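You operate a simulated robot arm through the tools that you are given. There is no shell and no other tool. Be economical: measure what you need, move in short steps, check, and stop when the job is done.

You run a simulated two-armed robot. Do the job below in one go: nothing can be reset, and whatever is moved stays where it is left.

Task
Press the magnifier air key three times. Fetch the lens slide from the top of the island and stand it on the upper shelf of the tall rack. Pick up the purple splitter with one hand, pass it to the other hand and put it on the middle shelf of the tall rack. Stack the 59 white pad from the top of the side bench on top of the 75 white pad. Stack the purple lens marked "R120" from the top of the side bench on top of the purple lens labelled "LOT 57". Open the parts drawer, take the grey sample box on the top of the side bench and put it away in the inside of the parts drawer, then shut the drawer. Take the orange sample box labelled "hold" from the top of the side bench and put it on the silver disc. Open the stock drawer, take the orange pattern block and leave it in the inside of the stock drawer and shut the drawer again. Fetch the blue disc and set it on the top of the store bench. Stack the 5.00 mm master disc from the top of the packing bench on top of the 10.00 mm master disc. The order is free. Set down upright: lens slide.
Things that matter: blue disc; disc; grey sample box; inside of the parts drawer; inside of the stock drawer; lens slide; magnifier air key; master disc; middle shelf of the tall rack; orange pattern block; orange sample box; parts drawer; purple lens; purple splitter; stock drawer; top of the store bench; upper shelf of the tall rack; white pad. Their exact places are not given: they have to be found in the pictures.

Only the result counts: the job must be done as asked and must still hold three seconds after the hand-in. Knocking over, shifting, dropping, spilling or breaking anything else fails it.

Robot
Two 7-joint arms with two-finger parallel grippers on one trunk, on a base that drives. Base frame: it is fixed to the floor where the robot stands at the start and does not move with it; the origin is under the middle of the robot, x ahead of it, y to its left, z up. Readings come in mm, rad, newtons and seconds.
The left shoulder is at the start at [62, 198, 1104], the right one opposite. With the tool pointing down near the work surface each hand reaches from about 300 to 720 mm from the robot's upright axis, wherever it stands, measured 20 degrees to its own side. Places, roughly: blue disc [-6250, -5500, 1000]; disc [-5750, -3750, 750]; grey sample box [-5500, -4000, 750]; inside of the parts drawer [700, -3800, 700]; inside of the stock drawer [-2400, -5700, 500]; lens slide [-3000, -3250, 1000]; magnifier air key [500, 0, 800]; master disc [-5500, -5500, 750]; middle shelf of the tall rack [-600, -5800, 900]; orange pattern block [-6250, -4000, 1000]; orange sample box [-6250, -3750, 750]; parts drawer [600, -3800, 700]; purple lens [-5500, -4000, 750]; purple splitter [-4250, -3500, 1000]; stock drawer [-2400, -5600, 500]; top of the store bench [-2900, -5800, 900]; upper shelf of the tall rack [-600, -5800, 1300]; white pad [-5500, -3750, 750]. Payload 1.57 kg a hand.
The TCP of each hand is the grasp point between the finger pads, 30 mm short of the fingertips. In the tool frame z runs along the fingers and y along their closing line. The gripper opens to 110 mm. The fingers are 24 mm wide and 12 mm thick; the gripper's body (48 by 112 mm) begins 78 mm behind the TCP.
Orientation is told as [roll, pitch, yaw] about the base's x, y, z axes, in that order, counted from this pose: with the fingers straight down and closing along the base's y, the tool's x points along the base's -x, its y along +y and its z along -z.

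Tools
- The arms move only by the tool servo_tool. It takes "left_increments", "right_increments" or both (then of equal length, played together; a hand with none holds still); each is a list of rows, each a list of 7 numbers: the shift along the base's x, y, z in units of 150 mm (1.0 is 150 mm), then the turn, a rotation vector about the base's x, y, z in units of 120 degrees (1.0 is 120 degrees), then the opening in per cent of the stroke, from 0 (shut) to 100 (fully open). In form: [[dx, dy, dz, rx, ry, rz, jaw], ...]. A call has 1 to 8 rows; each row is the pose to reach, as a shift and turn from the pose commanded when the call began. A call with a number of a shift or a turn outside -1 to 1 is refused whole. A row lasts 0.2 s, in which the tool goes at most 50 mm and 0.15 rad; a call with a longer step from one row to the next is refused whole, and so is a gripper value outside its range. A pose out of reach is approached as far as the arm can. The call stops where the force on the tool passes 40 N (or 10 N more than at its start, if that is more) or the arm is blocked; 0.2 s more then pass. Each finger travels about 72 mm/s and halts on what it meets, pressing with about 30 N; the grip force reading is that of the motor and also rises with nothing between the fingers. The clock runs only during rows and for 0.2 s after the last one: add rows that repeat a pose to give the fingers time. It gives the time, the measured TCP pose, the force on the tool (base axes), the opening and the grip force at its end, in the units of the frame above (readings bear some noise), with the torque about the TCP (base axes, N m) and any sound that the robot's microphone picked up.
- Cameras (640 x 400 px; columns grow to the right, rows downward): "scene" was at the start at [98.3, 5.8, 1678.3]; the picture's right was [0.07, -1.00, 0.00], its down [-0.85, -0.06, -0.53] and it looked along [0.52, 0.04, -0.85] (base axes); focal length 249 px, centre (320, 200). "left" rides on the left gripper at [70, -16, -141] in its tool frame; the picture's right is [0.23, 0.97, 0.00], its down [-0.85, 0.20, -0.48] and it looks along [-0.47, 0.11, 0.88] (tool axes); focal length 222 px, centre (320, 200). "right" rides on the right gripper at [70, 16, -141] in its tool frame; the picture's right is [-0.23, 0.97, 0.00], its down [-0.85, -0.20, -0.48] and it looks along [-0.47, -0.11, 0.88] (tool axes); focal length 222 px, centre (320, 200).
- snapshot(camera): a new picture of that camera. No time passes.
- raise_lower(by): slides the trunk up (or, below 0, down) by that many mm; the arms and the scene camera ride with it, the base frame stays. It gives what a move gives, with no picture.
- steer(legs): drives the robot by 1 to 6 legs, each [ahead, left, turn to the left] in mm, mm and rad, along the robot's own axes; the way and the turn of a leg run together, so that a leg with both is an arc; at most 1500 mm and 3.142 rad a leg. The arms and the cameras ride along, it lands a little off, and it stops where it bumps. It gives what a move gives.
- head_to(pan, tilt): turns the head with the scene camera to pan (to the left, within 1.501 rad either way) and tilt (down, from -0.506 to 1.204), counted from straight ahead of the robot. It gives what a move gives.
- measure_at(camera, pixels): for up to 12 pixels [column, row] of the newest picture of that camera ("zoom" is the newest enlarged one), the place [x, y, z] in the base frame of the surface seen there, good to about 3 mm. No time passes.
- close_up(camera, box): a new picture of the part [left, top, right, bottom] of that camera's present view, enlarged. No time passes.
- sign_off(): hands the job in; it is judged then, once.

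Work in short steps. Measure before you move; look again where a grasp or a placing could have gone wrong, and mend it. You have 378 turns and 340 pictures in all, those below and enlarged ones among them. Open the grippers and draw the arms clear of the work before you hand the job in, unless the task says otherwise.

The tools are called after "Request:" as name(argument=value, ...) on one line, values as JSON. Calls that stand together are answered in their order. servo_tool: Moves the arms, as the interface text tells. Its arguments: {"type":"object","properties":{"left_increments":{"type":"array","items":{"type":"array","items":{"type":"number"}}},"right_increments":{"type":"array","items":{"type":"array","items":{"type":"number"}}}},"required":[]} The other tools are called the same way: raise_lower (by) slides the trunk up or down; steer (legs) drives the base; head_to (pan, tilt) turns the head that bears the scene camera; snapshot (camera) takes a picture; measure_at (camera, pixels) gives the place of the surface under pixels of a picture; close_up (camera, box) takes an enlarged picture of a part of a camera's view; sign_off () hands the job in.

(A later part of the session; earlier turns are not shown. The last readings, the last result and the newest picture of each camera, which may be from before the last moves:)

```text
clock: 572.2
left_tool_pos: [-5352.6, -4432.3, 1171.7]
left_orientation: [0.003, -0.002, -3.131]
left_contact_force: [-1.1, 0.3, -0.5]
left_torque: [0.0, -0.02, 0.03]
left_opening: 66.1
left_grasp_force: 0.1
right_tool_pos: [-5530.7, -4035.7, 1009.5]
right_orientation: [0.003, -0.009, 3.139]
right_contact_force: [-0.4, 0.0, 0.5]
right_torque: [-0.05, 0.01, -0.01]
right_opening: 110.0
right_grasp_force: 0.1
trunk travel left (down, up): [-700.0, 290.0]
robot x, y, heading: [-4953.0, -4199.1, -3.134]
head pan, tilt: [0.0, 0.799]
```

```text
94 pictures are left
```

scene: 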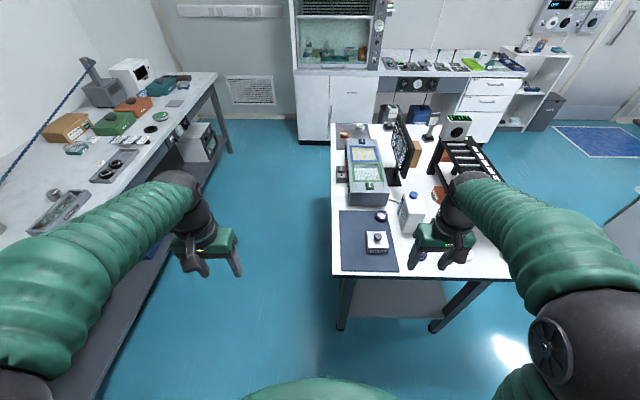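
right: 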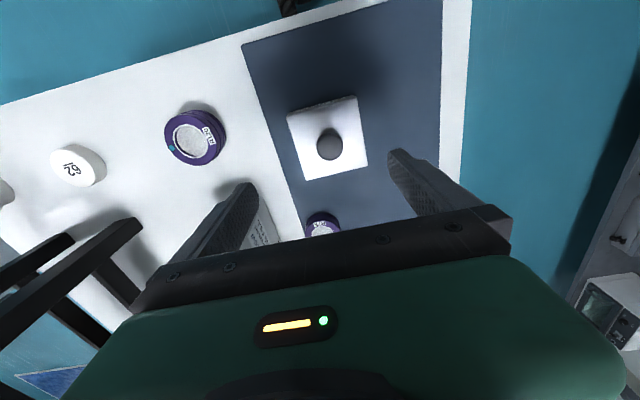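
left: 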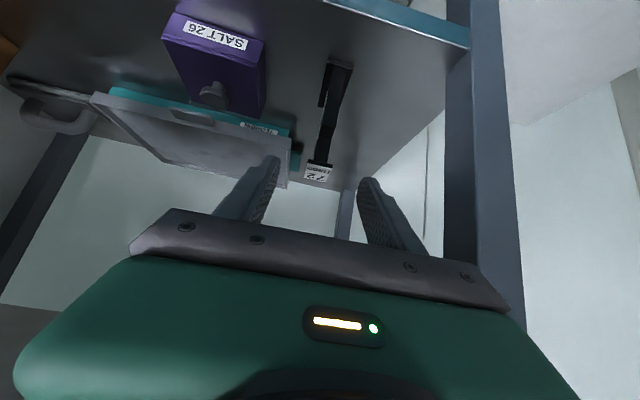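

Request:
measure_at(camera="right", pixels=[[329, 142], [290, 118], [355, 100], [308, 176], [365, 160], [300, 147], [361, 130]])

```text
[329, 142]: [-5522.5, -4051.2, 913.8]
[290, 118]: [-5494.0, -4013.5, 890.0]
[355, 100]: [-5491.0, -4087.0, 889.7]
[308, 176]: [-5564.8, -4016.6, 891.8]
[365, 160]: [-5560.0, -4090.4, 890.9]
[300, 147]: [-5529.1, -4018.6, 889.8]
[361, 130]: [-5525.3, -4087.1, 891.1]
```

Centre ≈ (-5528,-4051). Align and descend.

Request:
servo_tool(right_increments=[[0.015, -0.103, 0, 0, 0, 0, 100], [0.015, -0.103, -0.25, 0, 0, 0, 100], [0.015, -0.103, -0.5, 0, 0, 0, 100], [0.015, -0.103, -0.7, 0, 0, 0, 100], [0.015, -0.103, -0.77, 0, 0, 0, 100], [0.015, -0.103, -0.77, 0, 0, 0, 100]])

Request:
snapshot(camera="right")

```text
clock: 573.6
left_tool_pos: [-5351.6, -4430.8, 1173.3]
left_orientation: [0.0, -0.001, -3.13]
left_contact_force: [0.2, 0.1, -0.3]
left_torque: [-0.01, -0.02, -0.03]
left_opening: 65.9
left_grasp_force: 0.0
right_tool_pos: [-5530.5, -4051.7, 895.8]
right_orientation: [0.003, -0.007, 3.138]
right_contact_force: [0.0, -0.1, -0.5]
right_torque: [-0.01, -0.01, -0.02]
right_opening: 110.3
right_grasp_force: 0.0
trunk travel left (down, up): [-700.0, 290.0]
robot x, y, heading: [-4953.9, -4197.8, -3.135]
head pan, tilt: [0.0, 0.799]
```

```text
93 pictures are left
```

right: 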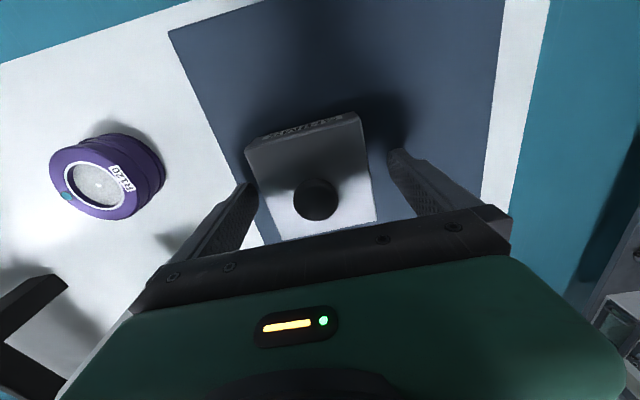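

Request:
servo_tool(right_increments=[[0, 0, -0.02, 0, 0, 0, 90], [0, 0, -0.02, 0, 0, 0, 70], [0, 0, -0.02, 0, 0, 0, 55], [0, 0, -0.02, 0, 0, 0, 55], [0, 0, -0.02, 0, 0, 0, 55]])

Request:
servo_tool(right_increments=[[0, 0, 0.1, 0, 0, 0, 55], [0, 0, 0.35, 0, 0, 0, 55], [0, 0, 0.65, 0, 0, 0, 55], [0, 0, 0.95, 0, 0, 0, 55]])

Request:
snapshot(camera="right")

```text
clock: 574.8
left_tool_pos: [-5352.5, -4430.2, 1173.6]
left_orientation: [0.0, -0.003, -3.131]
left_contact_force: [-0.3, -0.5, -0.6]
left_torque: [-0.03, -0.01, 0.01]
left_opening: 65.9
left_grasp_force: 0.1
right_tool_pos: [-5530.8, -4050.1, 893.8]
right_orientation: [0.005, -0.006, 3.136]
right_contact_force: [-0.8, 2.2, -0.1]
right_torque: [0.19, -0.02, 0.0]
right_opening: 79.8
right_grasp_force: 30.1
trunk travel left (down, up): [-700.0, 290.0]
robot x, y, heading: [-4954.1, -4199.8, -3.133]
head pan, tilt: [0.0, 0.799]
heard: snap
```

```text
clock: 575.8
left_tool_pos: [-5352.0, -4430.2, 1172.8]
left_orientation: [0.002, -0.001, -3.132]
left_contact_force: [0.9, -0.4, -0.4]
left_torque: [0.01, -0.04, 0.02]
left_opening: 65.9
left_grasp_force: 0.0
right_tool_pos: [-5532.2, -4049.5, 1036.6]
right_orientation: [0.003, -0.007, 3.137]
right_contact_force: [-0.2, -0.9, -2.5]
right_torque: [0.0, 0.03, 0.01]
right_opening: 80.0
right_grasp_force: 30.6
trunk travel left (down, up): [-700.0, 290.0]
robot x, y, heading: [-4951.9, -4201.4, -3.136]
head pan, tilt: [0.0, 0.799]
```

```text
92 pictures are left
```

right: 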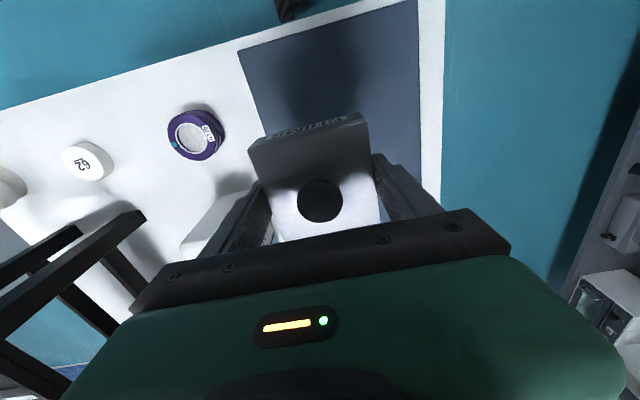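

Grey box held. I retract it and drive east to the parts drawer.

Request:
servo_tool(right_increments=[[0.2, 0, 0.15, 0, 0, 0, 55], [0.45, 0.05, 0.3, 0, 0, 0, 55], [0.7, 0.15, 0.45, 0, 0, 0, 55], [0.95, 0.3, 0.6, 0, 0, 0, 55], [1, 0.5, 0.75, 0, 0, 0, 55]])

Request:
steer(legs=[[-100, 0, 0], [0, 430, 0], [0, 0, 3.13], [1500, 0, 0], [1500, 0, 0], [1400, 0, 0]])

Request:
head_to(pan=0.5, tilt=0.5)

Request:
snapshot(camera="scene")

```text
clock: 577.0
left_tool_pos: [-5351.5, -4429.4, 1173.4]
left_orientation: [0.003, -0.001, -3.131]
left_contact_force: [0.5, 0.3, -0.4]
left_torque: [0.01, -0.01, 0.02]
left_opening: 66.0
left_grasp_force: 0.0
right_tool_pos: [-5378.5, -3975.2, 1150.2]
right_orientation: [0.005, -0.007, 3.137]
right_contact_force: [-0.8, -0.5, -2.7]
right_torque: [-0.02, -0.01, -0.01]
right_opening: 79.5
right_grasp_force: 29.3
trunk travel left (down, up): [-700.0, 290.0]
robot x, y, heading: [-4953.4, -4199.7, -3.136]
head pan, tilt: [0.0, 0.799]
```

```text
clock: 608.3
left_tool_pos: [-50.4, -4565.1, 1173.1]
left_orientation: [0.003, -0.001, -0.035]
left_contact_force: [0.8, 0.4, -0.2]
left_torque: [0.01, 0.0, -0.06]
left_opening: 66.3
left_grasp_force: 0.1
right_tool_pos: [-41.5, -5020.3, 1150.3]
right_orientation: [0.005, -0.007, -0.05]
right_contact_force: [0.6, -0.4, -4.3]
right_torque: [-0.02, 0.01, -0.01]
right_opening: 79.5
right_grasp_force: 29.9
trunk travel left (down, up): [-700.0, 290.0]
robot x, y, heading: [-460.6, -4778.1, -0.041]
head pan, tilt: [0.0, 0.799]
```

```text
clock: 609.2
left_tool_pos: [-49.8, -4566.5, 1172.8]
left_orientation: [0.002, -0.002, -0.035]
left_contact_force: [0.3, 0.3, 0.0]
left_torque: [0.01, 0.0, 0.01]
left_opening: 66.0
left_grasp_force: 0.1
right_tool_pos: [-42.9, -5020.9, 1148.9]
right_orientation: [0.005, -0.006, -0.049]
right_contact_force: [-0.5, -0.6, -3.4]
right_torque: [0.0, 0.04, 0.03]
right_opening: 79.5
right_grasp_force: 30.0
trunk travel left (down, up): [-700.0, 290.0]
robot x, y, heading: [-458.4, -4777.3, -0.041]
head pan, tilt: [0.499, 0.499]
```

```text
91 pictures are left
```

scene: 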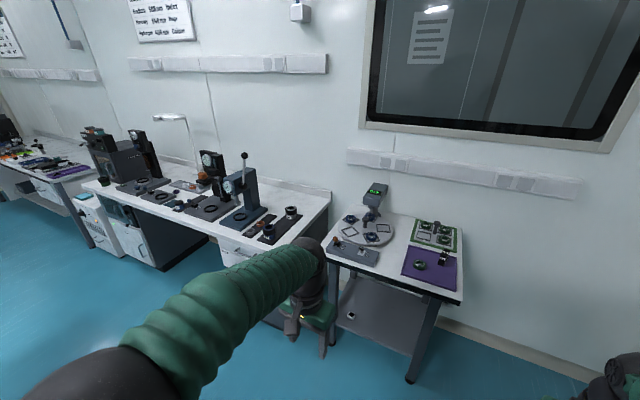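

Request:
steer(legs=[[0, 0, 0.041], [0, 900, 0]])

Request:
head_to(pan=0, tilt=0.65)

Request:
snapshot(camera="scene")

```text
clock: 612.6
left_tool_pos: [-64.9, -4079.6, 1182.6]
left_orientation: [0.042, -0.005, 0.003]
left_contact_force: [0.6, -2.4, 0.1]
left_torque: [0.21, -0.01, -0.02]
left_opening: 66.1
left_grasp_force: 0.1
right_tool_pos: [-36.3, -4531.3, 1140.2]
right_orientation: [0.042, -0.009, -0.01]
right_contact_force: [-0.8, -1.9, -4.6]
right_torque: [0.18, -0.05, 0.0]
right_opening: 79.9
right_grasp_force: 29.7
trunk travel left (down, up): [-700.0, 290.0]
robot x, y, heading: [-461.0, -4266.6, 0.002]
head pan, tilt: [0.499, 0.499]
stopped in leg 2: the robot was blocked; the commanded pose is now the measured one
```

```text
clock: 613.5
left_tool_pos: [-65.0, -4059.5, 1181.1]
left_orientation: [0.027, -0.005, 0.005]
left_contact_force: [0.4, -0.3, -0.2]
left_torque: [0.01, 0.01, 0.01]
left_opening: 65.9
left_grasp_force: 0.0
right_tool_pos: [-36.7, -4511.7, 1145.3]
right_orientation: [0.028, -0.01, -0.008]
right_contact_force: [-0.5, -0.6, -3.1]
right_torque: [0.03, -0.04, -0.07]
right_opening: 79.6
right_grasp_force: 30.6
trunk travel left (down, up): [-700.0, 290.0]
robot x, y, heading: [-459.0, -4263.9, 0.007]
head pan, tilt: [0.0, 0.649]
```

```text
90 pictures are left
```

scene: 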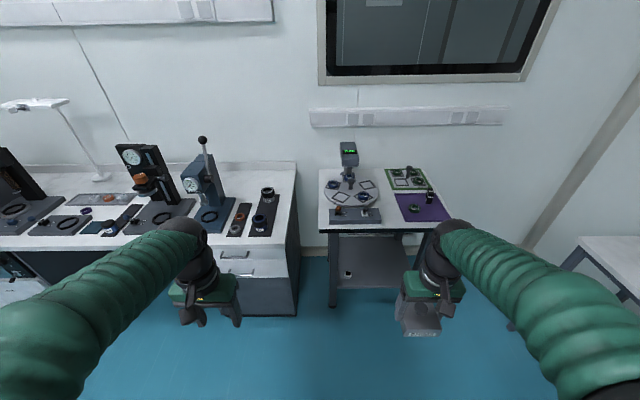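

Blocked at y≈-4264, probably by the metal trolley on my left rear. I look there.

Request:
head_to(pan=1.45, tilt=0.75)

Request:
snapshot(camera="scene")

```text
clock: 615.1
left_tool_pos: [-64.2, -4053.5, 1180.0]
left_orientation: [0.023, -0.006, 0.008]
left_contact_force: [0.0, -0.1, -0.7]
left_torque: [0.06, 0.0, 0.0]
left_opening: 66.1
left_grasp_force: 0.0
right_tool_pos: [-36.9, -4507.9, 1146.4]
right_orientation: [0.025, -0.009, -0.006]
right_contact_force: [0.3, -0.8, -3.6]
right_torque: [0.11, 0.01, 0.0]
right_opening: 79.8
right_grasp_force: 30.0
trunk travel left (down, up): [-700.0, 290.0]
robot x, y, heading: [-461.2, -4263.4, 0.007]
head pan, tilt: [1.45, 0.75]
```

```text
89 pictures are left
```

scene: 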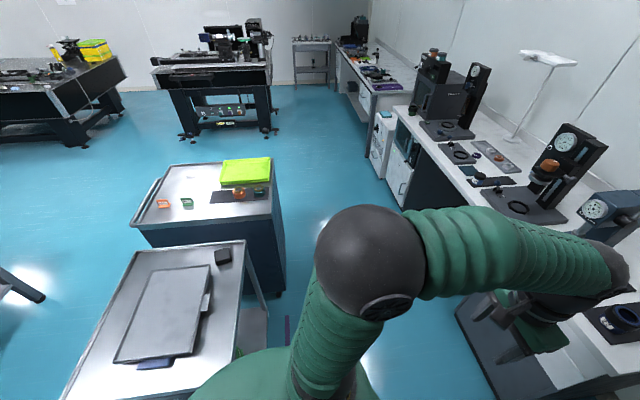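

Request:
measure_at(camera="scene", pixels=[[243, 243], [180, 398], [275, 165], [285, 270], [130, 255], [262, 300], [70, 390]])

```text
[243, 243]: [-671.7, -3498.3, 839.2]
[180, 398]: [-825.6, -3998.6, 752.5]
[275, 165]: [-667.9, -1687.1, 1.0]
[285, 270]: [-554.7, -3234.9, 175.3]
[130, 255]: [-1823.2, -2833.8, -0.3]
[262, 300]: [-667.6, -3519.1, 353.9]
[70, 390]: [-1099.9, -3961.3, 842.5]
```

The trolley (edge x≈-668, y≈-4006) stopped the rear corner; it hasn't visibly moved. I move forward first, then strafe left.

Request:
steer(legs=[[0, -40, 0], [300, 0, 0], [0, 440, 0]])

Request:
head_to(pan=0, tilt=0.75)

Request:
snapshot(camera="scene")

```text
clock: 619.9
left_tool_pos: [233.4, -3652.4, 1178.3]
left_orientation: [0.023, -0.004, 0.014]
left_contact_force: [0.4, 0.2, -0.1]
left_torque: [-0.04, -0.02, 0.02]
left_opening: 66.1
left_grasp_force: 0.0
right_tool_pos: [265.2, -4105.9, 1146.0]
right_orientation: [0.026, -0.009, 0.002]
right_contact_force: [0.3, 0.3, -3.0]
right_torque: [-0.03, 0.05, -0.01]
right_opening: 79.6
right_grasp_force: 29.3
trunk travel left (down, up): [-700.0, 290.0]
robot x, y, heading: [-162.8, -3868.9, 0.009]
head pan, tilt: [1.45, 0.75]
```

```text
clock: 621.4
left_tool_pos: [231.5, -3644.7, 1177.7]
left_orientation: [0.015, -0.004, 0.014]
left_contact_force: [-0.1, -0.6, 0.0]
left_torque: [0.0, -0.01, -0.02]
left_opening: 66.1
left_grasp_force: 0.1
right_tool_pos: [264.0, -4097.3, 1148.4]
right_orientation: [0.015, -0.009, 0.003]
right_contact_force: [0.0, 0.5, -3.3]
right_torque: [0.02, 0.02, -0.01]
right_opening: 80.0
right_grasp_force: 30.1
trunk travel left (down, up): [-700.0, 290.0]
robot x, y, heading: [-161.1, -3863.4, 0.014]
head pan, tilt: [0.0, 0.75]
```

```text
88 pictures are left
```

scene: 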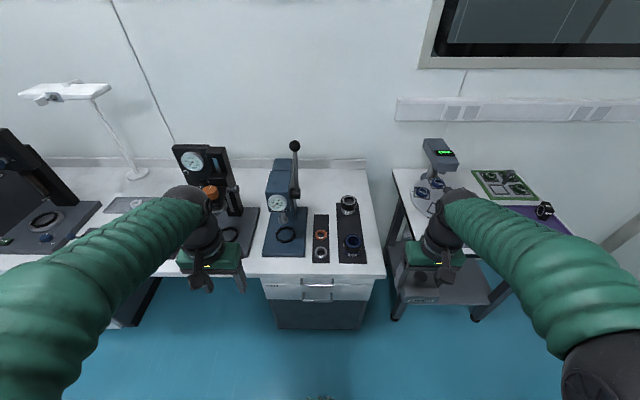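

Request:
close_up(camera="scene", box=[245, 255, 395, 335])

Request:
measure_at(camera="scene", pixels=[[318, 283], [318, 299], [303, 284], [333, 284], [303, 300], [333, 300], [290, 290], [350, 320], [320, 272], [262, 280], [370, 280]])

```text
4.27 times, centred on (320, 295) of scene
```

zoom: 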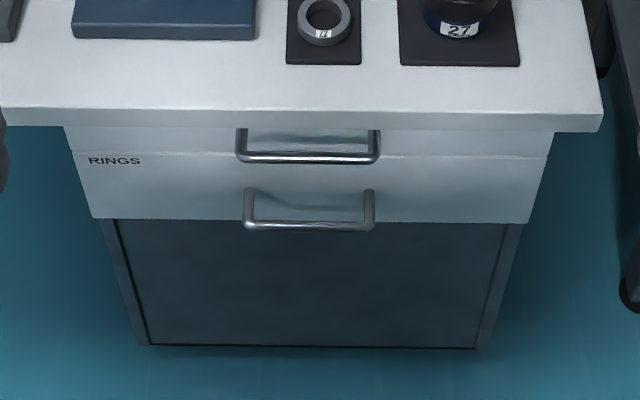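

```text
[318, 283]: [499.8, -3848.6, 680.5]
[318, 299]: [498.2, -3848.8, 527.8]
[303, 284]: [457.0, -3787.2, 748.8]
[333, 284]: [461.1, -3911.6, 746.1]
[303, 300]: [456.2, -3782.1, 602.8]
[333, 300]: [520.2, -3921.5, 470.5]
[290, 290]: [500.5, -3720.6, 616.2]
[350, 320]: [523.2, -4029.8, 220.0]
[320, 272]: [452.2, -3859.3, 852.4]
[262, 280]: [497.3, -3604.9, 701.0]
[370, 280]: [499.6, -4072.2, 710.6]
```

Lower drawer is "RINGS"; the upper's label is hidden. I lower the trunk 300 to see it.

Request:
raise_lower(by=-300)

Request:
head_to(pan=0, tilt=0.6)

Request:
close_up(camera="scene", box=[220, 200, 420, 330])

```text
clock: 624.4
left_tool_pos: [231.1, -3644.1, 878.3]
left_orientation: [0.014, -0.005, 0.015]
left_contact_force: [0.3, -0.4, 0.0]
left_torque: [-0.01, -0.02, 0.02]
left_opening: 65.7
left_grasp_force: 0.0
right_tool_pos: [263.4, -4096.4, 848.0]
right_orientation: [0.015, -0.01, 0.002]
right_contact_force: [0.1, 0.4, -2.5]
right_torque: [0.0, 0.01, 0.01]
right_opening: 79.6
right_grasp_force: 30.5
trunk travel left (down, up): [-400.0, 590.0]
robot x, y, heading: [-164.3, -3865.0, 0.014]
head pan, tilt: [0.0, 0.75]
```

```text
clock: 625.1
left_tool_pos: [231.7, -3643.9, 876.6]
left_orientation: [0.015, -0.005, 0.013]
left_contact_force: [0.3, 0.7, 0.3]
left_torque: [0.0, 0.02, 0.02]
left_opening: 66.0
left_grasp_force: 0.1
right_tool_pos: [263.0, -4096.4, 848.5]
right_orientation: [0.016, -0.011, 0.002]
right_contact_force: [0.5, -0.2, -3.3]
right_torque: [-0.02, 0.03, -0.02]
right_opening: 79.7
right_grasp_force: 30.5
trunk travel left (down, up): [-400.0, 590.0]
robot x, y, heading: [-161.5, -3862.1, 0.019]
head pan, tilt: [0.0, 0.6]
```

```text
3.08 times, centred on (320, 265) of scene
```

zoom: 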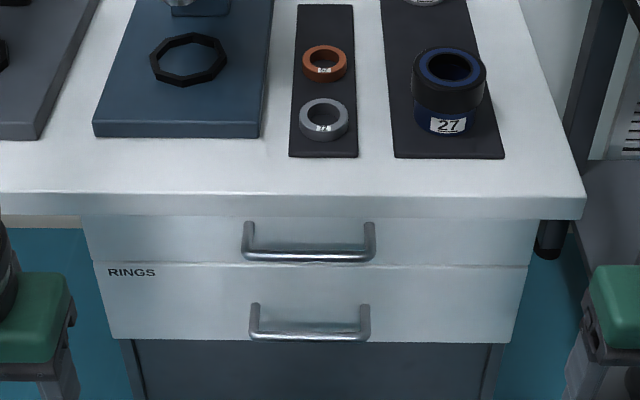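

Request:
raise_lower(by=-250)

Request:
head_to(pan=0, tilt=0.45)

Request:
close_up(camera="scene", box=[230, 180, 410, 300])

```text
clock: 627.7
left_tool_pos: [231.1, -3645.3, 627.6]
left_orientation: [0.014, -0.005, 0.014]
left_contact_force: [0.5, -0.4, 0.8]
left_torque: [-0.01, 0.0, 0.03]
left_opening: 66.1
left_grasp_force: 0.1
right_tool_pos: [264.5, -4096.2, 597.8]
right_orientation: [0.015, -0.01, 0.002]
right_contact_force: [-0.1, -0.5, -3.0]
right_torque: [-0.01, 0.01, 0.02]
right_opening: 79.7
right_grasp_force: 29.7
trunk travel left (down, up): [-150.0, 840.0]
robot x, y, heading: [-159.5, -3863.3, 0.011]
head pan, tilt: [0.0, 0.6]
```

```text
clock: 628.4
left_tool_pos: [231.1, -3643.5, 627.4]
left_orientation: [0.015, -0.004, 0.014]
left_contact_force: [-0.2, -0.1, 0.2]
left_torque: [0.0, -0.02, 0.0]
left_opening: 66.0
left_grasp_force: 0.0
right_tool_pos: [263.2, -4097.4, 597.0]
right_orientation: [0.015, -0.011, 0.002]
right_contact_force: [-0.1, 0.4, -3.8]
right_torque: [0.02, 0.0, 0.0]
right_opening: 79.6
right_grasp_force: 29.7
trunk travel left (down, up): [-150.0, 840.0]
robot x, y, heading: [-161.8, -3864.2, 0.014]
head pan, tilt: [0.0, 0.45]
```

```text
3.33 times, centred on (320, 240) of scene
```

zoom: 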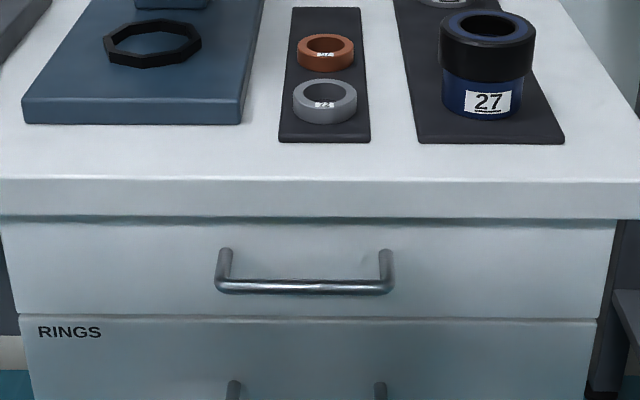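

Request:
raise_lower(by=-140)

Request:
head_to(pan=0, tilt=0.25)

Request:
close_up(camera="scene", box=[200, 170, 440, 330])

Request:
snapshot(camera="left")

```text
clock: 630.1
left_tool_pos: [230.2, -3645.1, 487.9]
left_orientation: [0.014, -0.005, 0.015]
left_contact_force: [1.5, -0.2, -0.3]
left_torque: [0.0, 0.01, -0.05]
left_opening: 65.9
left_grasp_force: 0.0
right_tool_pos: [262.4, -4097.2, 459.1]
right_orientation: [0.014, -0.012, 0.001]
right_contact_force: [0.1, -0.6, -2.9]
right_torque: [-0.01, 0.03, 0.0]
right_opening: 79.7
right_grasp_force: 29.7
trunk travel left (down, up): [-10.0, 980.0]
robot x, y, heading: [-162.0, -3866.6, 0.016]
head pan, tilt: [0.0, 0.45]
```

```text
clock: 630.8
left_tool_pos: [230.1, -3644.5, 488.4]
left_orientation: [0.013, -0.006, 0.012]
left_contact_force: [-0.1, 0.5, -0.3]
left_torque: [0.02, 0.01, 0.02]
left_opening: 66.0
left_grasp_force: 0.1
right_tool_pos: [263.1, -4097.0, 458.2]
right_orientation: [0.016, -0.009, 0.001]
right_contact_force: [-0.3, 0.2, -3.4]
right_torque: [-0.01, 0.02, 0.02]
right_opening: 79.4
right_grasp_force: 30.0
trunk travel left (down, up): [-10.0, 980.0]
robot x, y, heading: [-159.7, -3868.1, 0.014]
head pan, tilt: [0.0, 0.25]
```

```text
2.50 times, centred on (320, 250) of scene
```

zoom: 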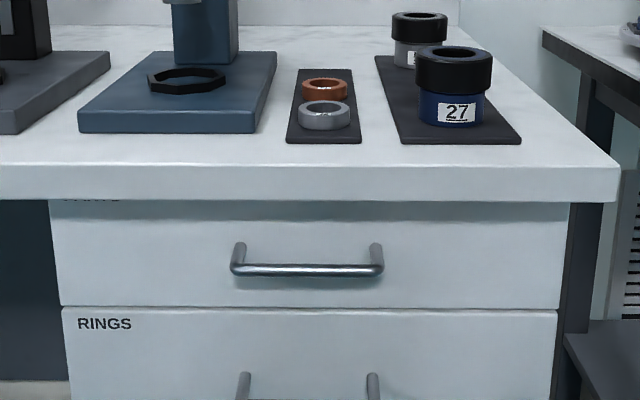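

```text
83 pictures are left
```

left: 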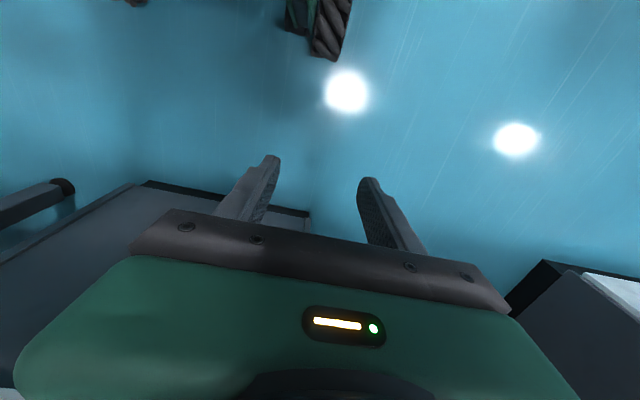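

The hidden upper label sits where "PARTS" would be (the other is RINGS). I raise to a suitable height and position for the left hand to pull the upper handle.

Request:
raise_lower(by=400)

Request:
steer(legs=[[-130, 0, -0.014], [0, -140, 0]])

Request:
servo_tool(left_increments=[[0.3, -0.05, 0, 0, 0, 0, 60], [0.6, -0.1, 0, 0, 0, 0, 60], [0.9, -0.15, 0, 0, 0, 0, 60], [1, -0.2, 0, 0, 0, 0, 60]])

```text
clock: 634.6
left_tool_pos: [231.6, -3643.2, 886.7]
left_orientation: [0.013, -0.006, 0.014]
left_contact_force: [0.7, 1.0, -0.8]
left_torque: [0.02, 0.0, 0.02]
left_opening: 66.0
left_grasp_force: 0.0
right_tool_pos: [264.4, -4096.7, 858.3]
right_orientation: [0.017, -0.011, 0.003]
right_contact_force: [0.8, 0.8, -3.5]
right_torque: [-0.01, 0.03, -0.01]
right_opening: 79.9
right_grasp_force: 30.4
trunk travel left (down, up): [-410.0, 580.0]
robot x, y, heading: [-160.4, -3868.0, 0.015]
head pan, tilt: [0.0, 0.25]
```

```text
clock: 636.8
left_tool_pos: [104.5, -3784.7, 885.8]
left_orientation: [0.011, -0.006, -0.001]
left_contact_force: [-0.4, 0.0, 0.4]
left_torque: [-0.01, 0.01, -0.01]
left_opening: 66.0
left_grasp_force: 0.0
right_tool_pos: [131.1, -4238.3, 857.7]
right_orientation: [0.013, -0.01, -0.01]
right_contact_force: [-0.2, -0.3, -2.6]
right_torque: [-0.02, 0.01, 0.0]
right_opening: 79.6
right_grasp_force: 30.1
trunk travel left (down, up): [-410.0, 580.0]
robot x, y, heading: [-295.4, -4003.3, -0.003]
head pan, tilt: [0.0, 0.25]
```

```text
clock: 637.8
left_tool_pos: [253.1, -3822.2, 888.9]
left_orientation: [0.019, -0.005, 0.0]
left_contact_force: [-0.7, -1.0, 0.4]
left_torque: [0.05, 0.02, -0.04]
left_opening: 66.0
left_grasp_force: 0.0
right_tool_pos: [130.7, -4247.1, 857.3]
right_orientation: [0.02, -0.01, -0.012]
right_contact_force: [-0.7, -0.3, -2.3]
right_torque: [0.04, 0.0, -0.01]
right_opening: 79.4
right_grasp_force: 30.2
trunk travel left (down, up): [-410.0, 580.0]
robot x, y, heading: [-291.5, -4004.7, -0.002]
head pan, tilt: [0.0, 0.25]
```

Request:
servo_tool(left_increments=[[0, 0, 0, 0.041, -0.041, -0.041, 60], [0, 0, 0, 0.082, -0.082, -0.082, 60], [0, 0, 0, 0.123, -0.123, -0.123, 60], [0, 0, 0, 0.164, -0.164, -0.164, 60], [0.05, 0, 0, 0.205, -0.205, -0.205, 60], [0.1, 0, 0, 0.246, -0.246, -0.246, 60], [0.15, 0, 0, 0.287, -0.287, -0.287, 60], [0.2, 0, 0, 0.328, -0.328, -0.328, 60]])

Request:
servo_tool(left_increments=[[0, -0.03, -0.15, 0.041, -0.041, -0.041, 60], [0, -0.06, -0.3, 0.082, -0.082, -0.082, 60], [0, -0.09, -0.45, 0.123, -0.123, -0.123, 60], [0, -0.12, -0.6, 0.164, -0.164, -0.164, 60], [0, -0.15, -0.75, 0.205, -0.205, -0.205, 60], [0, -0.18, -0.9, 0.249, -0.249, -0.249, 60], [0, -0.18, -0.92, 0.249, -0.249, -0.249, 60]])

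Request:
snapshot(camera="left")

```text
clock: 639.6
left_tool_pos: [283.3, -3820.5, 888.2]
left_orientation: [0.925, -0.337, -0.913]
left_contact_force: [0.5, 1.0, -0.2]
left_torque: [0.01, 0.02, 0.01]
left_opening: 66.2
left_grasp_force: 0.1
right_tool_pos: [130.1, -4243.7, 856.2]
right_orientation: [0.016, -0.008, -0.012]
right_contact_force: [0.2, -0.2, -2.8]
right_torque: [0.02, -0.02, -0.03]
right_opening: 79.7
right_grasp_force: 30.0
trunk travel left (down, up): [-410.0, 580.0]
robot x, y, heading: [-295.1, -4003.7, -0.002]
head pan, tilt: [0.0, 0.25]
```

```text
refused: row 6 steps farther than a row can; nothing moved
```

```text
82 pictures are left
```

left: 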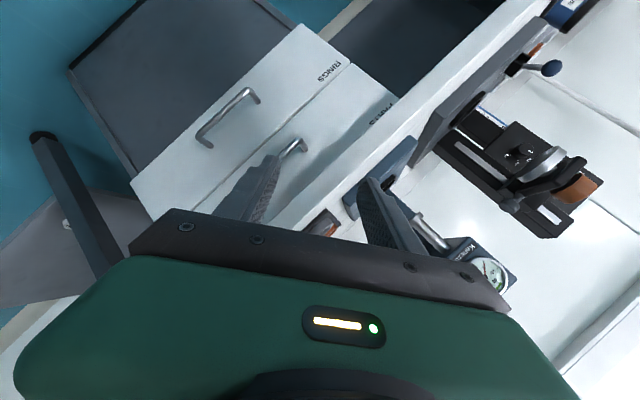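

The label "PARTS" is visible on the upper drawer. Finish the turn with smaller steps.

Request:
servo_tool(left_increments=[[0, -0.03, -0.15, 0.041, -0.041, -0.041, 60], [0, -0.06, -0.3, 0.082, -0.082, -0.082, 60], [0, -0.09, -0.45, 0.123, -0.123, -0.123, 60], [0, -0.12, -0.6, 0.164, -0.164, -0.164, 60], [0, -0.15, -0.75, 0.205, -0.205, -0.205, 60], [0, -0.18, -0.9, 0.246, -0.246, -0.246, 60], [0, -0.18, -0.92, 0.249, -0.249, -0.249, 60]])

Request:
snapshot(camera="left")

```text
clock: 641.2
left_tool_pos: [284.8, -3846.7, 749.6]
left_orientation: [1.587, 0.001, -1.58]
left_contact_force: [0.2, -0.3, -0.2]
left_torque: [0.01, 0.0, -0.04]
left_opening: 66.1
left_grasp_force: 0.1
right_tool_pos: [128.0, -4244.2, 857.4]
right_orientation: [0.016, -0.011, -0.012]
right_contact_force: [-1.0, 0.1, -2.7]
right_torque: [0.0, 0.01, -0.02]
right_opening: 79.8
right_grasp_force: 30.3
trunk travel left (down, up): [-410.0, 580.0]
robot x, y, heading: [-291.1, -4004.3, 0.004]
head pan, tilt: [0.0, 0.25]
```

```text
81 pictures are left
```

left: 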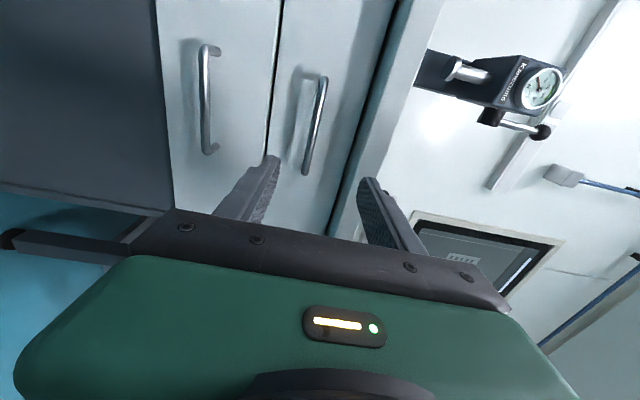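

Request:
measure_at(camera="left", pixels=[[322, 85], [315, 125], [306, 168], [319, 105], [311, 145], [345, 120], [365, 130], [380, 100]])

```text
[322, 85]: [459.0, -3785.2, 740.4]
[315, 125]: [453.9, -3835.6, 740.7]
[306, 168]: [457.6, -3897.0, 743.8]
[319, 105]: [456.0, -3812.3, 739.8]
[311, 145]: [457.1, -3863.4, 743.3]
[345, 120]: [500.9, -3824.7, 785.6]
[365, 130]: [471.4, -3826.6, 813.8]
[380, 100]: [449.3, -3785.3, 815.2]
```

Bar at x≈458, z≈741.5. Advance and close on it.

Request:
servo_tool(left_increments=[[0.25, 0, -0.05, 0, 0, 0, 50], [0.5, 0, -0.05, 0, 0, 0, 50], [0.75, 0, -0.05, 0, 0, 0, 50], [0.9, 0, -0.05, 0, 0, 0, 50], [0.9, 0, -0.05, 0, 0, 0, 50]])

Request:
servo_tool(left_increments=[[0.15, 0, 0, 0, 0, 0, 50], [0.245, 0, 0, 0, 0, 0, 50], [0.245, 0, 0, 0, 0, 0, 25], [0.245, 0, 0, 0, 0, 0, 5], [0.245, 0, 0, 0, 0, 0, 2], [0.245, 0, 0, 0, 0, 0, 2]])

Request:
snapshot(camera="left")

```text
clock: 642.4
left_tool_pos: [418.7, -3846.7, 741.2]
left_orientation: [1.583, -0.001, -1.579]
left_contact_force: [0.7, -0.3, 0.0]
left_torque: [-0.02, 0.03, -0.01]
left_opening: 54.9
left_grasp_force: 0.2
right_tool_pos: [129.3, -4243.4, 856.8]
right_orientation: [0.017, -0.01, -0.01]
right_contact_force: [0.1, -0.3, -2.9]
right_torque: [-0.01, 0.05, 0.0]
right_opening: 79.7
right_grasp_force: 30.0
trunk travel left (down, up): [-410.0, 580.0]
robot x, y, heading: [-290.2, -4002.7, 0.002]
head pan, tilt: [0.0, 0.25]
```

```text
clock: 643.8
left_tool_pos: [453.9, -3847.0, 740.7]
left_orientation: [1.586, 0.0, -1.577]
left_contact_force: [2.2, 1.3, 3.4]
left_torque: [0.12, -0.03, 0.02]
left_opening: 11.9
left_grasp_force: 29.4
right_tool_pos: [129.7, -4243.7, 858.2]
right_orientation: [0.018, -0.013, -0.012]
right_contact_force: [0.4, -0.2, -2.8]
right_torque: [0.01, 0.0, 0.03]
right_opening: 79.4
right_grasp_force: 29.8
trunk travel left (down, up): [-410.0, 580.0]
robot x, y, heading: [-289.7, -4005.8, 0.001]
head pan, tilt: [0.0, 0.25]
```

```text
80 pictures are left
```

left: 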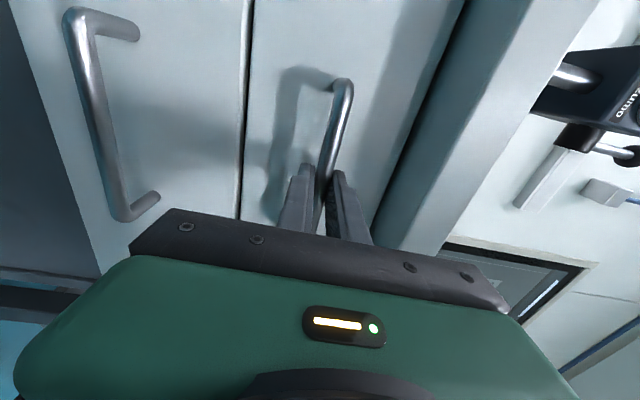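

Gripped. Pull the drawer open with the arm.

Request:
servo_tool(left_increments=[[-0.1, 0, 0, 0, 0, 0, 2], [-0.25, 0, 0, 0, 0, 0, 2], [-0.45, 0, 0, 0, 0, 0, 2], [-0.65, 0, 0, 0, 0, 0, 2], [-0.85, 0, 0, 0, 0, 0, 2], [-1, 0, 0, 0, 0, 0, 2]])

Request:
servo_tool(left_increments=[[-0.15, 0, 0, 0, 0, 0, 2], [-0.3, 0, 0, 0, 0, 0, 2], [-0.4, 0, 0, 0, 0, 0, 2]])

Request:
head_to(pan=0, tilt=0.7)

Request:
snapshot(camera="scene")

```text
clock: 645.2
left_tool_pos: [305.7, -3845.9, 741.9]
left_orientation: [1.583, -0.001, -1.58]
left_contact_force: [-1.1, -3.6, -3.2]
left_torque: [0.03, 0.1, -0.31]
left_opening: 11.9
left_grasp_force: 29.0
right_tool_pos: [129.8, -4244.5, 857.8]
right_orientation: [0.016, -0.01, -0.014]
right_contact_force: [-0.1, 0.4, -3.5]
right_torque: [0.0, 0.01, 0.02]
right_opening: 79.9
right_grasp_force: 29.9
trunk travel left (down, up): [-410.0, 580.0]
robot x, y, heading: [-293.9, -4002.5, 0.001]
head pan, tilt: [0.0, 0.25]
```

```text
clock: 646.0
left_tool_pos: [245.8, -3847.7, 740.9]
left_orientation: [1.579, 0.0, -1.579]
left_contact_force: [-0.5, -9.4, -14.0]
left_torque: [0.02, 0.15, 0.7]
left_opening: 11.7
left_grasp_force: 29.0
right_tool_pos: [130.1, -4245.8, 857.6]
right_orientation: [0.018, -0.011, -0.012]
right_contact_force: [0.2, -0.3, -3.6]
right_torque: [0.03, -0.02, 0.03]
right_opening: 79.7
right_grasp_force: 30.0
trunk travel left (down, up): [-410.0, 580.0]
robot x, y, heading: [-291.3, -4002.6, 0.001]
head pan, tilt: [0.0, 0.25]
```

```text
clock: 646.9
left_tool_pos: [246.0, -3847.7, 740.8]
left_orientation: [1.58, 0.001, -1.58]
left_contact_force: [-0.3, -12.9, -22.5]
left_torque: [0.01, 0.15, 0.05]
left_opening: 11.8
left_grasp_force: 29.4
right_tool_pos: [131.6, -4244.3, 855.6]
right_orientation: [0.019, -0.008, -0.012]
right_contact_force: [0.0, -0.7, -3.3]
right_torque: [0.0, 0.01, -0.01]
right_opening: 79.4
right_grasp_force: 30.1
trunk travel left (down, up): [-410.0, 580.0]
robot x, y, heading: [-293.6, -4004.3, -0.003]
head pan, tilt: [0.0, 0.7]
```

```text
79 pictures are left
```

scene: 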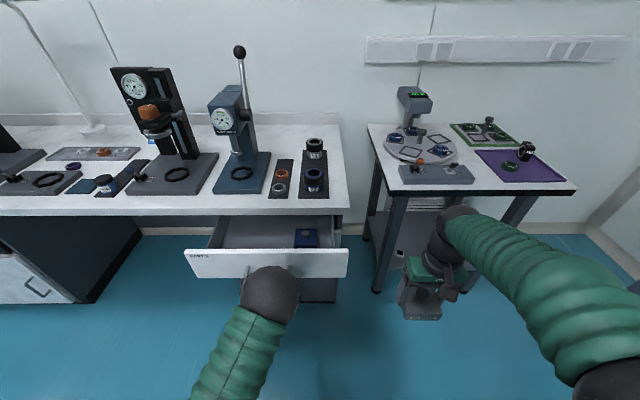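

Open ~208 mm; I pull 60 mm more with the base, then measure the interior.

Request:
steer(legs=[[-60, 0, 0]])

Request:
snapshot(camera="scene")

Request:
close_up(camera="scene", box=[180, 190, 360, 300])

```text
clock: 647.9
left_tool_pos: [186.3, -3847.1, 741.5]
left_orientation: [1.579, -0.001, -1.58]
left_contact_force: [-0.3, -16.7, -28.2]
left_torque: [0.04, 0.24, 0.32]
left_opening: 11.8
left_grasp_force: 28.8
right_tool_pos: [70.5, -4245.1, 857.2]
right_orientation: [0.019, -0.01, -0.01]
right_contact_force: [0.1, -1.3, -3.4]
right_torque: [0.0, 0.0, 0.04]
right_opening: 79.8
right_grasp_force: 30.3
trunk travel left (down, up): [-410.0, 580.0]
robot x, y, heading: [-348.2, -4007.3, 0.003]
head pan, tilt: [0.0, 0.7]
```

```text
78 pictures are left
```

scene: 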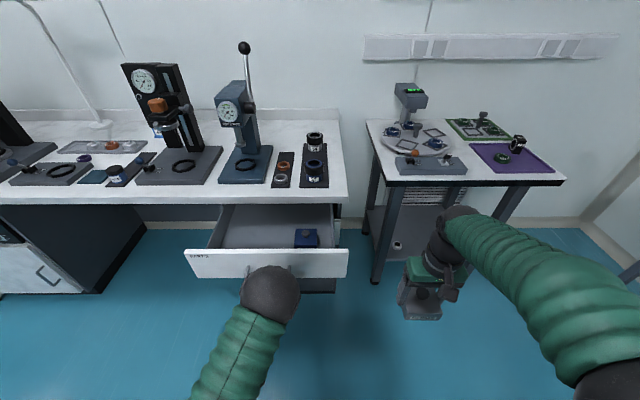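

```text
3.56 times, centred on (270, 245) of scene
```

zoom: 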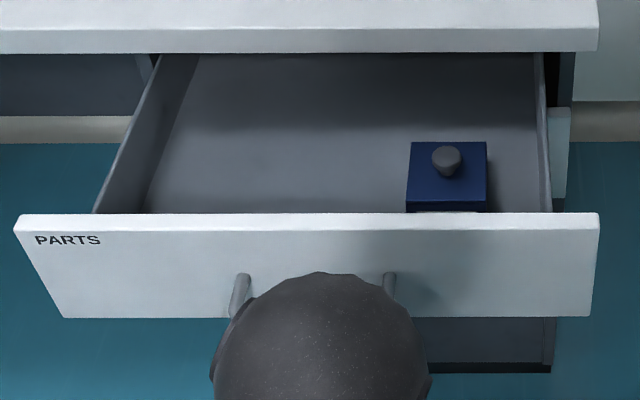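

Request:
measure_at(camera="scene", pixels=[[270, 225], [270, 240], [250, 235], [306, 235], [296, 243], [316, 232], [270, 251], [220, 245], [335, 245], [285, 248]])

Request:
servo_tool(left_increments=[[0, 0, 0, 0, 0, 0, 20], [0, 0, 0, 0, 0, 0, 40], [0, 0, 0, 0, 0, 0, 50], [0, 0, 0, 0, 0, 0, 50], [0, 0, 0, 0, 0, 0, 50]])

```text
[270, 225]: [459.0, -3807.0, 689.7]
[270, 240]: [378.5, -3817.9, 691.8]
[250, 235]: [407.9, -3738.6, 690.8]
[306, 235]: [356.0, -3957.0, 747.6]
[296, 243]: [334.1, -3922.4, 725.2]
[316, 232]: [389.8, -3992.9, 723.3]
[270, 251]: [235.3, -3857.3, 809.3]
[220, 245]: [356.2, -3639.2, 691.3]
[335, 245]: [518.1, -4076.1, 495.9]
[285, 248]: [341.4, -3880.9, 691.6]
```

```text
clock: 649.1
left_tool_pos: [182.9, -3845.8, 743.5]
left_orientation: [1.585, -0.001, -1.579]
left_contact_force: [-0.5, 0.1, 0.3]
left_torque: [0.0, -0.01, -0.02]
left_opening: 54.9
left_grasp_force: 0.1
right_tool_pos: [68.1, -4241.9, 859.7]
right_orientation: [0.014, -0.014, -0.011]
right_contact_force: [0.0, 0.5, -3.1]
right_torque: [0.0, 0.02, 0.03]
right_opening: 79.6
right_grasp_force: 29.9
trunk travel left (down, up): [-410.0, 580.0]
robot x, y, heading: [-353.8, -4006.4, 0.005]
head pan, tilt: [0.0, 0.7]
```

Floor z≈691; space at (350,-3800) beside the blue box. I withdraw the left fingers from the handle.

Request:
servo_tool(left_increments=[[-0.15, 0, 0, 0, 0, 0, 50], [-0.3, 0, 0, 0, 0, 0, 50], [-0.4, 0, 0, 0, 0, 0, 50], [-0.4, 0, 0, 0, 0, 0, 50]])

Request:
snapshot(camera="scene")

```text
clock: 650.1
left_tool_pos: [123.7, -3846.6, 743.5]
left_orientation: [1.585, -0.002, -1.58]
left_contact_force: [0.5, 0.2, 0.1]
left_torque: [-0.02, -0.01, -0.02]
left_opening: 55.2
left_grasp_force: 0.1
right_tool_pos: [67.6, -4243.2, 859.0]
right_orientation: [0.015, -0.014, -0.009]
right_contact_force: [-0.4, -0.4, -3.3]
right_torque: [0.01, -0.04, 0.0]
right_opening: 79.9
right_grasp_force: 30.2
trunk travel left (down, up): [-410.0, 580.0]
robot x, y, heading: [-349.7, -4002.8, -0.003]
head pan, tilt: [0.0, 0.7]
```

```text
76 pictures are left
```

scene: 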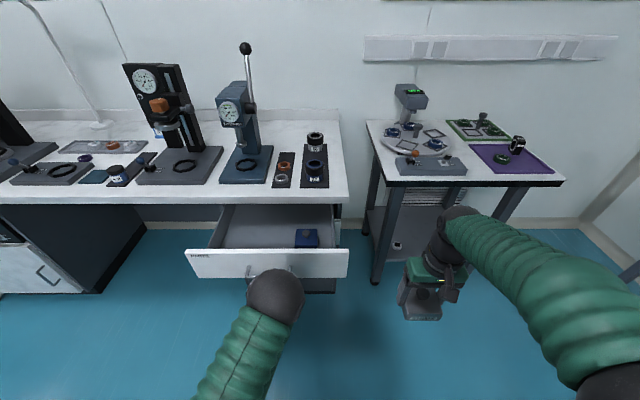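

Request:
steer(legs=[[0, 325, 0]])

Request:
servo_tool(right_increments=[[0, 0, 0.25, 0, 0, 0, 55], [0.2, 0.1, 0.3, 0, 0, 0, 55], [0.45, 0.2, 0.3, 0, 0, 0, 55], [0.7, 0.3, 0.3, 0, 0, 0, 55], [0.95, 0.4, 0.3, 0, 0, 0, 55], [1, 0.6, 0.3, 0, 0, 0, 55]])

Request:
snapshot(camera="scene")

```text
clock: 652.3
left_tool_pos: [126.2, -3522.9, 744.5]
left_orientation: [1.581, 0.001, -1.584]
left_contact_force: [1.0, -0.6, -1.0]
left_torque: [-0.05, -0.01, 0.03]
left_opening: 55.2
left_grasp_force: 0.2
right_tool_pos: [67.7, -3920.4, 857.3]
right_orientation: [0.02, -0.014, -0.015]
right_contact_force: [-0.9, 0.1, -3.4]
right_torque: [0.06, 0.0, 0.03]
right_opening: 79.6
right_grasp_force: 30.0
trunk travel left (down, up): [-410.0, 580.0]
robot x, y, heading: [-346.0, -3681.2, -0.004]
head pan, tilt: [0.0, 0.7]
```

```text
clock: 653.7
left_tool_pos: [124.1, -3521.3, 744.0]
left_orientation: [1.586, -0.004, -1.584]
left_contact_force: [-0.1, 0.2, -0.6]
left_torque: [-0.02, -0.03, 0.0]
left_opening: 54.9
left_grasp_force: 0.0
right_tool_pos: [217.0, -3827.2, 904.5]
right_orientation: [0.015, -0.018, -0.015]
right_contact_force: [0.2, 0.3, -1.6]
right_torque: [0.01, 0.01, -0.01]
right_opening: 79.6
right_grasp_force: 29.4
trunk travel left (down, up): [-410.0, 580.0]
robot x, y, heading: [-350.3, -3676.8, -0.007]
head pan, tilt: [0.0, 0.7]
```

```text
75 pictures are left
```

scene: 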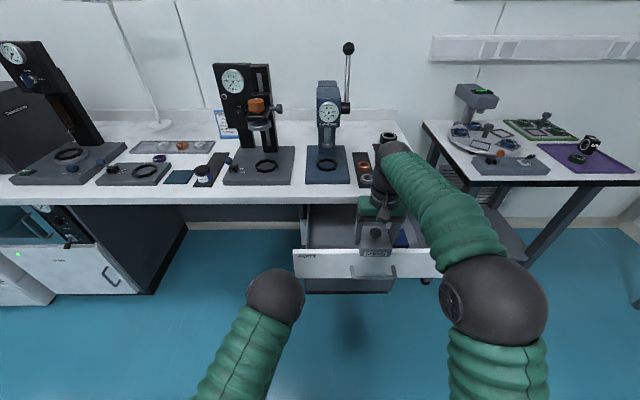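

Target is far; I drive 90 mm forward, then position the hand.

Request:
steer(legs=[[90, 0, 0.005]])

Request:
servo_tool(right_increments=[[0.15, 0.08, 0, 0.007, 0.008, 0, 55], [0.28, 0.17, 0, 0.007, 0.008, 0, 55], [0.28, 0.17, 0, 0.007, 0.008, 0, 55], [0.28, 0.17, 0, 0.007, 0.008, 0, 55]])

Request:
snapshot(camera="right")

Request:
snapshot(camera="scene")

```text
clock: 654.8
left_tool_pos: [215.0, -3518.8, 743.9]
left_orientation: [1.582, -0.003, -1.577]
left_contact_force: [0.1, -0.6, 0.2]
left_torque: [0.01, 0.0, 0.0]
left_opening: 54.9
left_grasp_force: 0.0
right_tool_pos: [309.2, -3824.8, 902.6]
right_orientation: [0.015, -0.015, -0.012]
right_contact_force: [-0.7, -1.1, -3.6]
right_torque: [-0.02, 0.04, -0.04]
right_opening: 79.8
right_grasp_force: 30.3
trunk travel left (down, up): [-410.0, 580.0]
robot x, y, heading: [-261.2, -3674.5, 0.001]
head pan, tilt: [0.0, 0.7]
```

```text
clock: 655.8
left_tool_pos: [212.5, -3518.9, 743.9]
left_orientation: [1.585, -0.003, -1.58]
left_contact_force: [-0.7, 0.1, 0.6]
left_torque: [0.01, -0.04, 0.02]
left_opening: 54.9
left_grasp_force: 0.0
right_tool_pos: [347.5, -3800.3, 903.1]
right_orientation: [0.03, 0.003, -0.011]
right_contact_force: [-0.4, -0.6, -3.5]
right_torque: [0.03, -0.02, 0.03]
right_opening: 79.9
right_grasp_force: 29.9
trunk travel left (down, up): [-410.0, 580.0]
robot x, y, heading: [-257.7, -3678.3, -0.002]
head pan, tilt: [0.0, 0.7]
```

```text
74 pictures are left
```

right: 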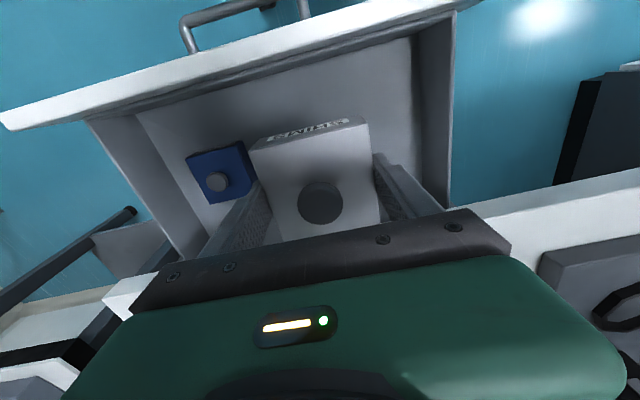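

```text
73 pictures are left
```

scene: 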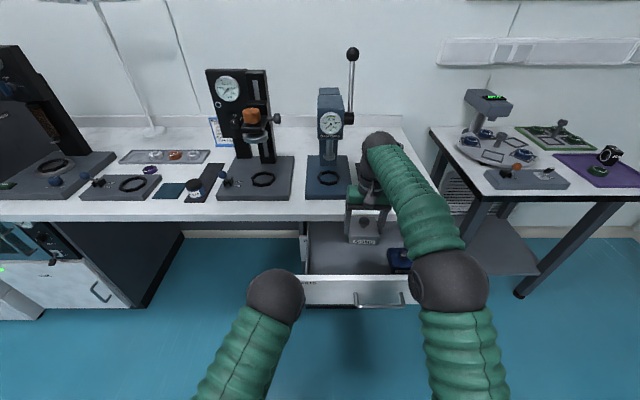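

Level it and lower into the drawer.

Request:
servo_tool(right_increments=[[0, 0, 0, -0.0143, 0, 0, 55], [0, 0, -0.3, -0.0143, 0, 0, 55], [0, 0, -0.6, -0.0143, 0, 0, 55], [0, 0, -0.9, -0.0143, 0, 0, 55], [0, 0, -1, -0.0143, 0, 0, 55], [0, 0, -1, -0.0143, 0, 0, 55]])

Request:
servo_tool(right_increments=[[0, 0, -0.05, 0, 0, 0, 55], [0, 0, -0.1, 0, 0, 0, 55], [0, 0, -0.12, 0, 0, 0, 55], [0, 0, -0.14, 0, 0, 0, 55], [0, 0, -0.15, 0, 0, 0, 55]])

Request:
snapshot(camera="right")

```text
clock: 657.2
left_tool_pos: [213.0, -3518.5, 745.9]
left_orientation: [1.586, -0.004, -1.577]
left_contact_force: [-0.3, 0.1, -0.6]
left_torque: [-0.01, -0.01, 0.02]
left_opening: 55.0
left_grasp_force: 0.0
right_tool_pos: [346.1, -3799.9, 755.3]
right_orientation: [0.001, -0.002, -0.01]
right_contact_force: [-0.1, -0.2, -3.0]
right_torque: [-0.01, 0.01, -0.03]
right_opening: 79.6
right_grasp_force: 29.5
trunk travel left (down, up): [-410.0, 580.0]
robot x, y, heading: [-260.4, -3674.7, 0.0]
head pan, tilt: [0.0, 0.7]
```

```text
clock: 658.4
left_tool_pos: [212.3, -3519.2, 743.7]
left_orientation: [1.584, -0.002, -1.578]
left_contact_force: [0.9, 0.8, 0.6]
left_torque: [0.03, 0.05, 0.02]
left_opening: 55.0
left_grasp_force: 0.1
right_tool_pos: [348.7, -3798.7, 730.8]
right_orientation: [0.0, -0.001, -0.011]
right_contact_force: [1.0, 0.1, -3.7]
right_torque: [0.01, 0.01, 0.0]
right_opening: 79.8
right_grasp_force: 30.0
trunk travel left (down, up): [-410.0, 580.0]
robot x, y, heading: [-259.1, -3677.4, -0.0]
head pan, tilt: [0.0, 0.7]
```

```text
72 pictures are left
```

right: 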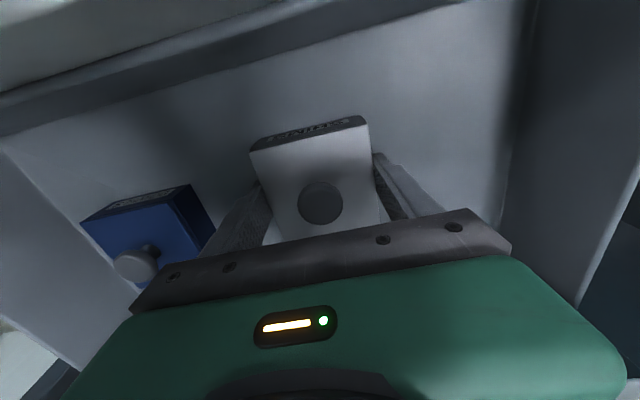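

Request:
servo_tool(right_increments=[[0, 0, -0.01, 0, 0, 0, 55], [0, 0, -0.02, 0, 0, 0, 55], [0, 0, -0.03, 0, 0, 0, 55]])

```text
clock: 659.2
left_tool_pos: [213.0, -3519.7, 744.7]
left_orientation: [1.585, -0.005, -1.578]
left_contact_force: [-0.5, 0.4, 0.0]
left_torque: [-0.01, 0.01, 0.0]
left_opening: 55.1
left_grasp_force: 0.0
right_tool_pos: [348.9, -3799.7, 727.7]
right_orientation: [0.0, -0.002, -0.009]
right_contact_force: [1.0, 0.0, 1.9]
right_torque: [0.0, -0.22, 0.0]
right_opening: 79.5
right_grasp_force: 29.7
trunk travel left (down, up): [-410.0, 580.0]
robot x, y, heading: [-256.6, -3676.3, -0.004]
head pan, tilt: [0.0, 0.7]
```

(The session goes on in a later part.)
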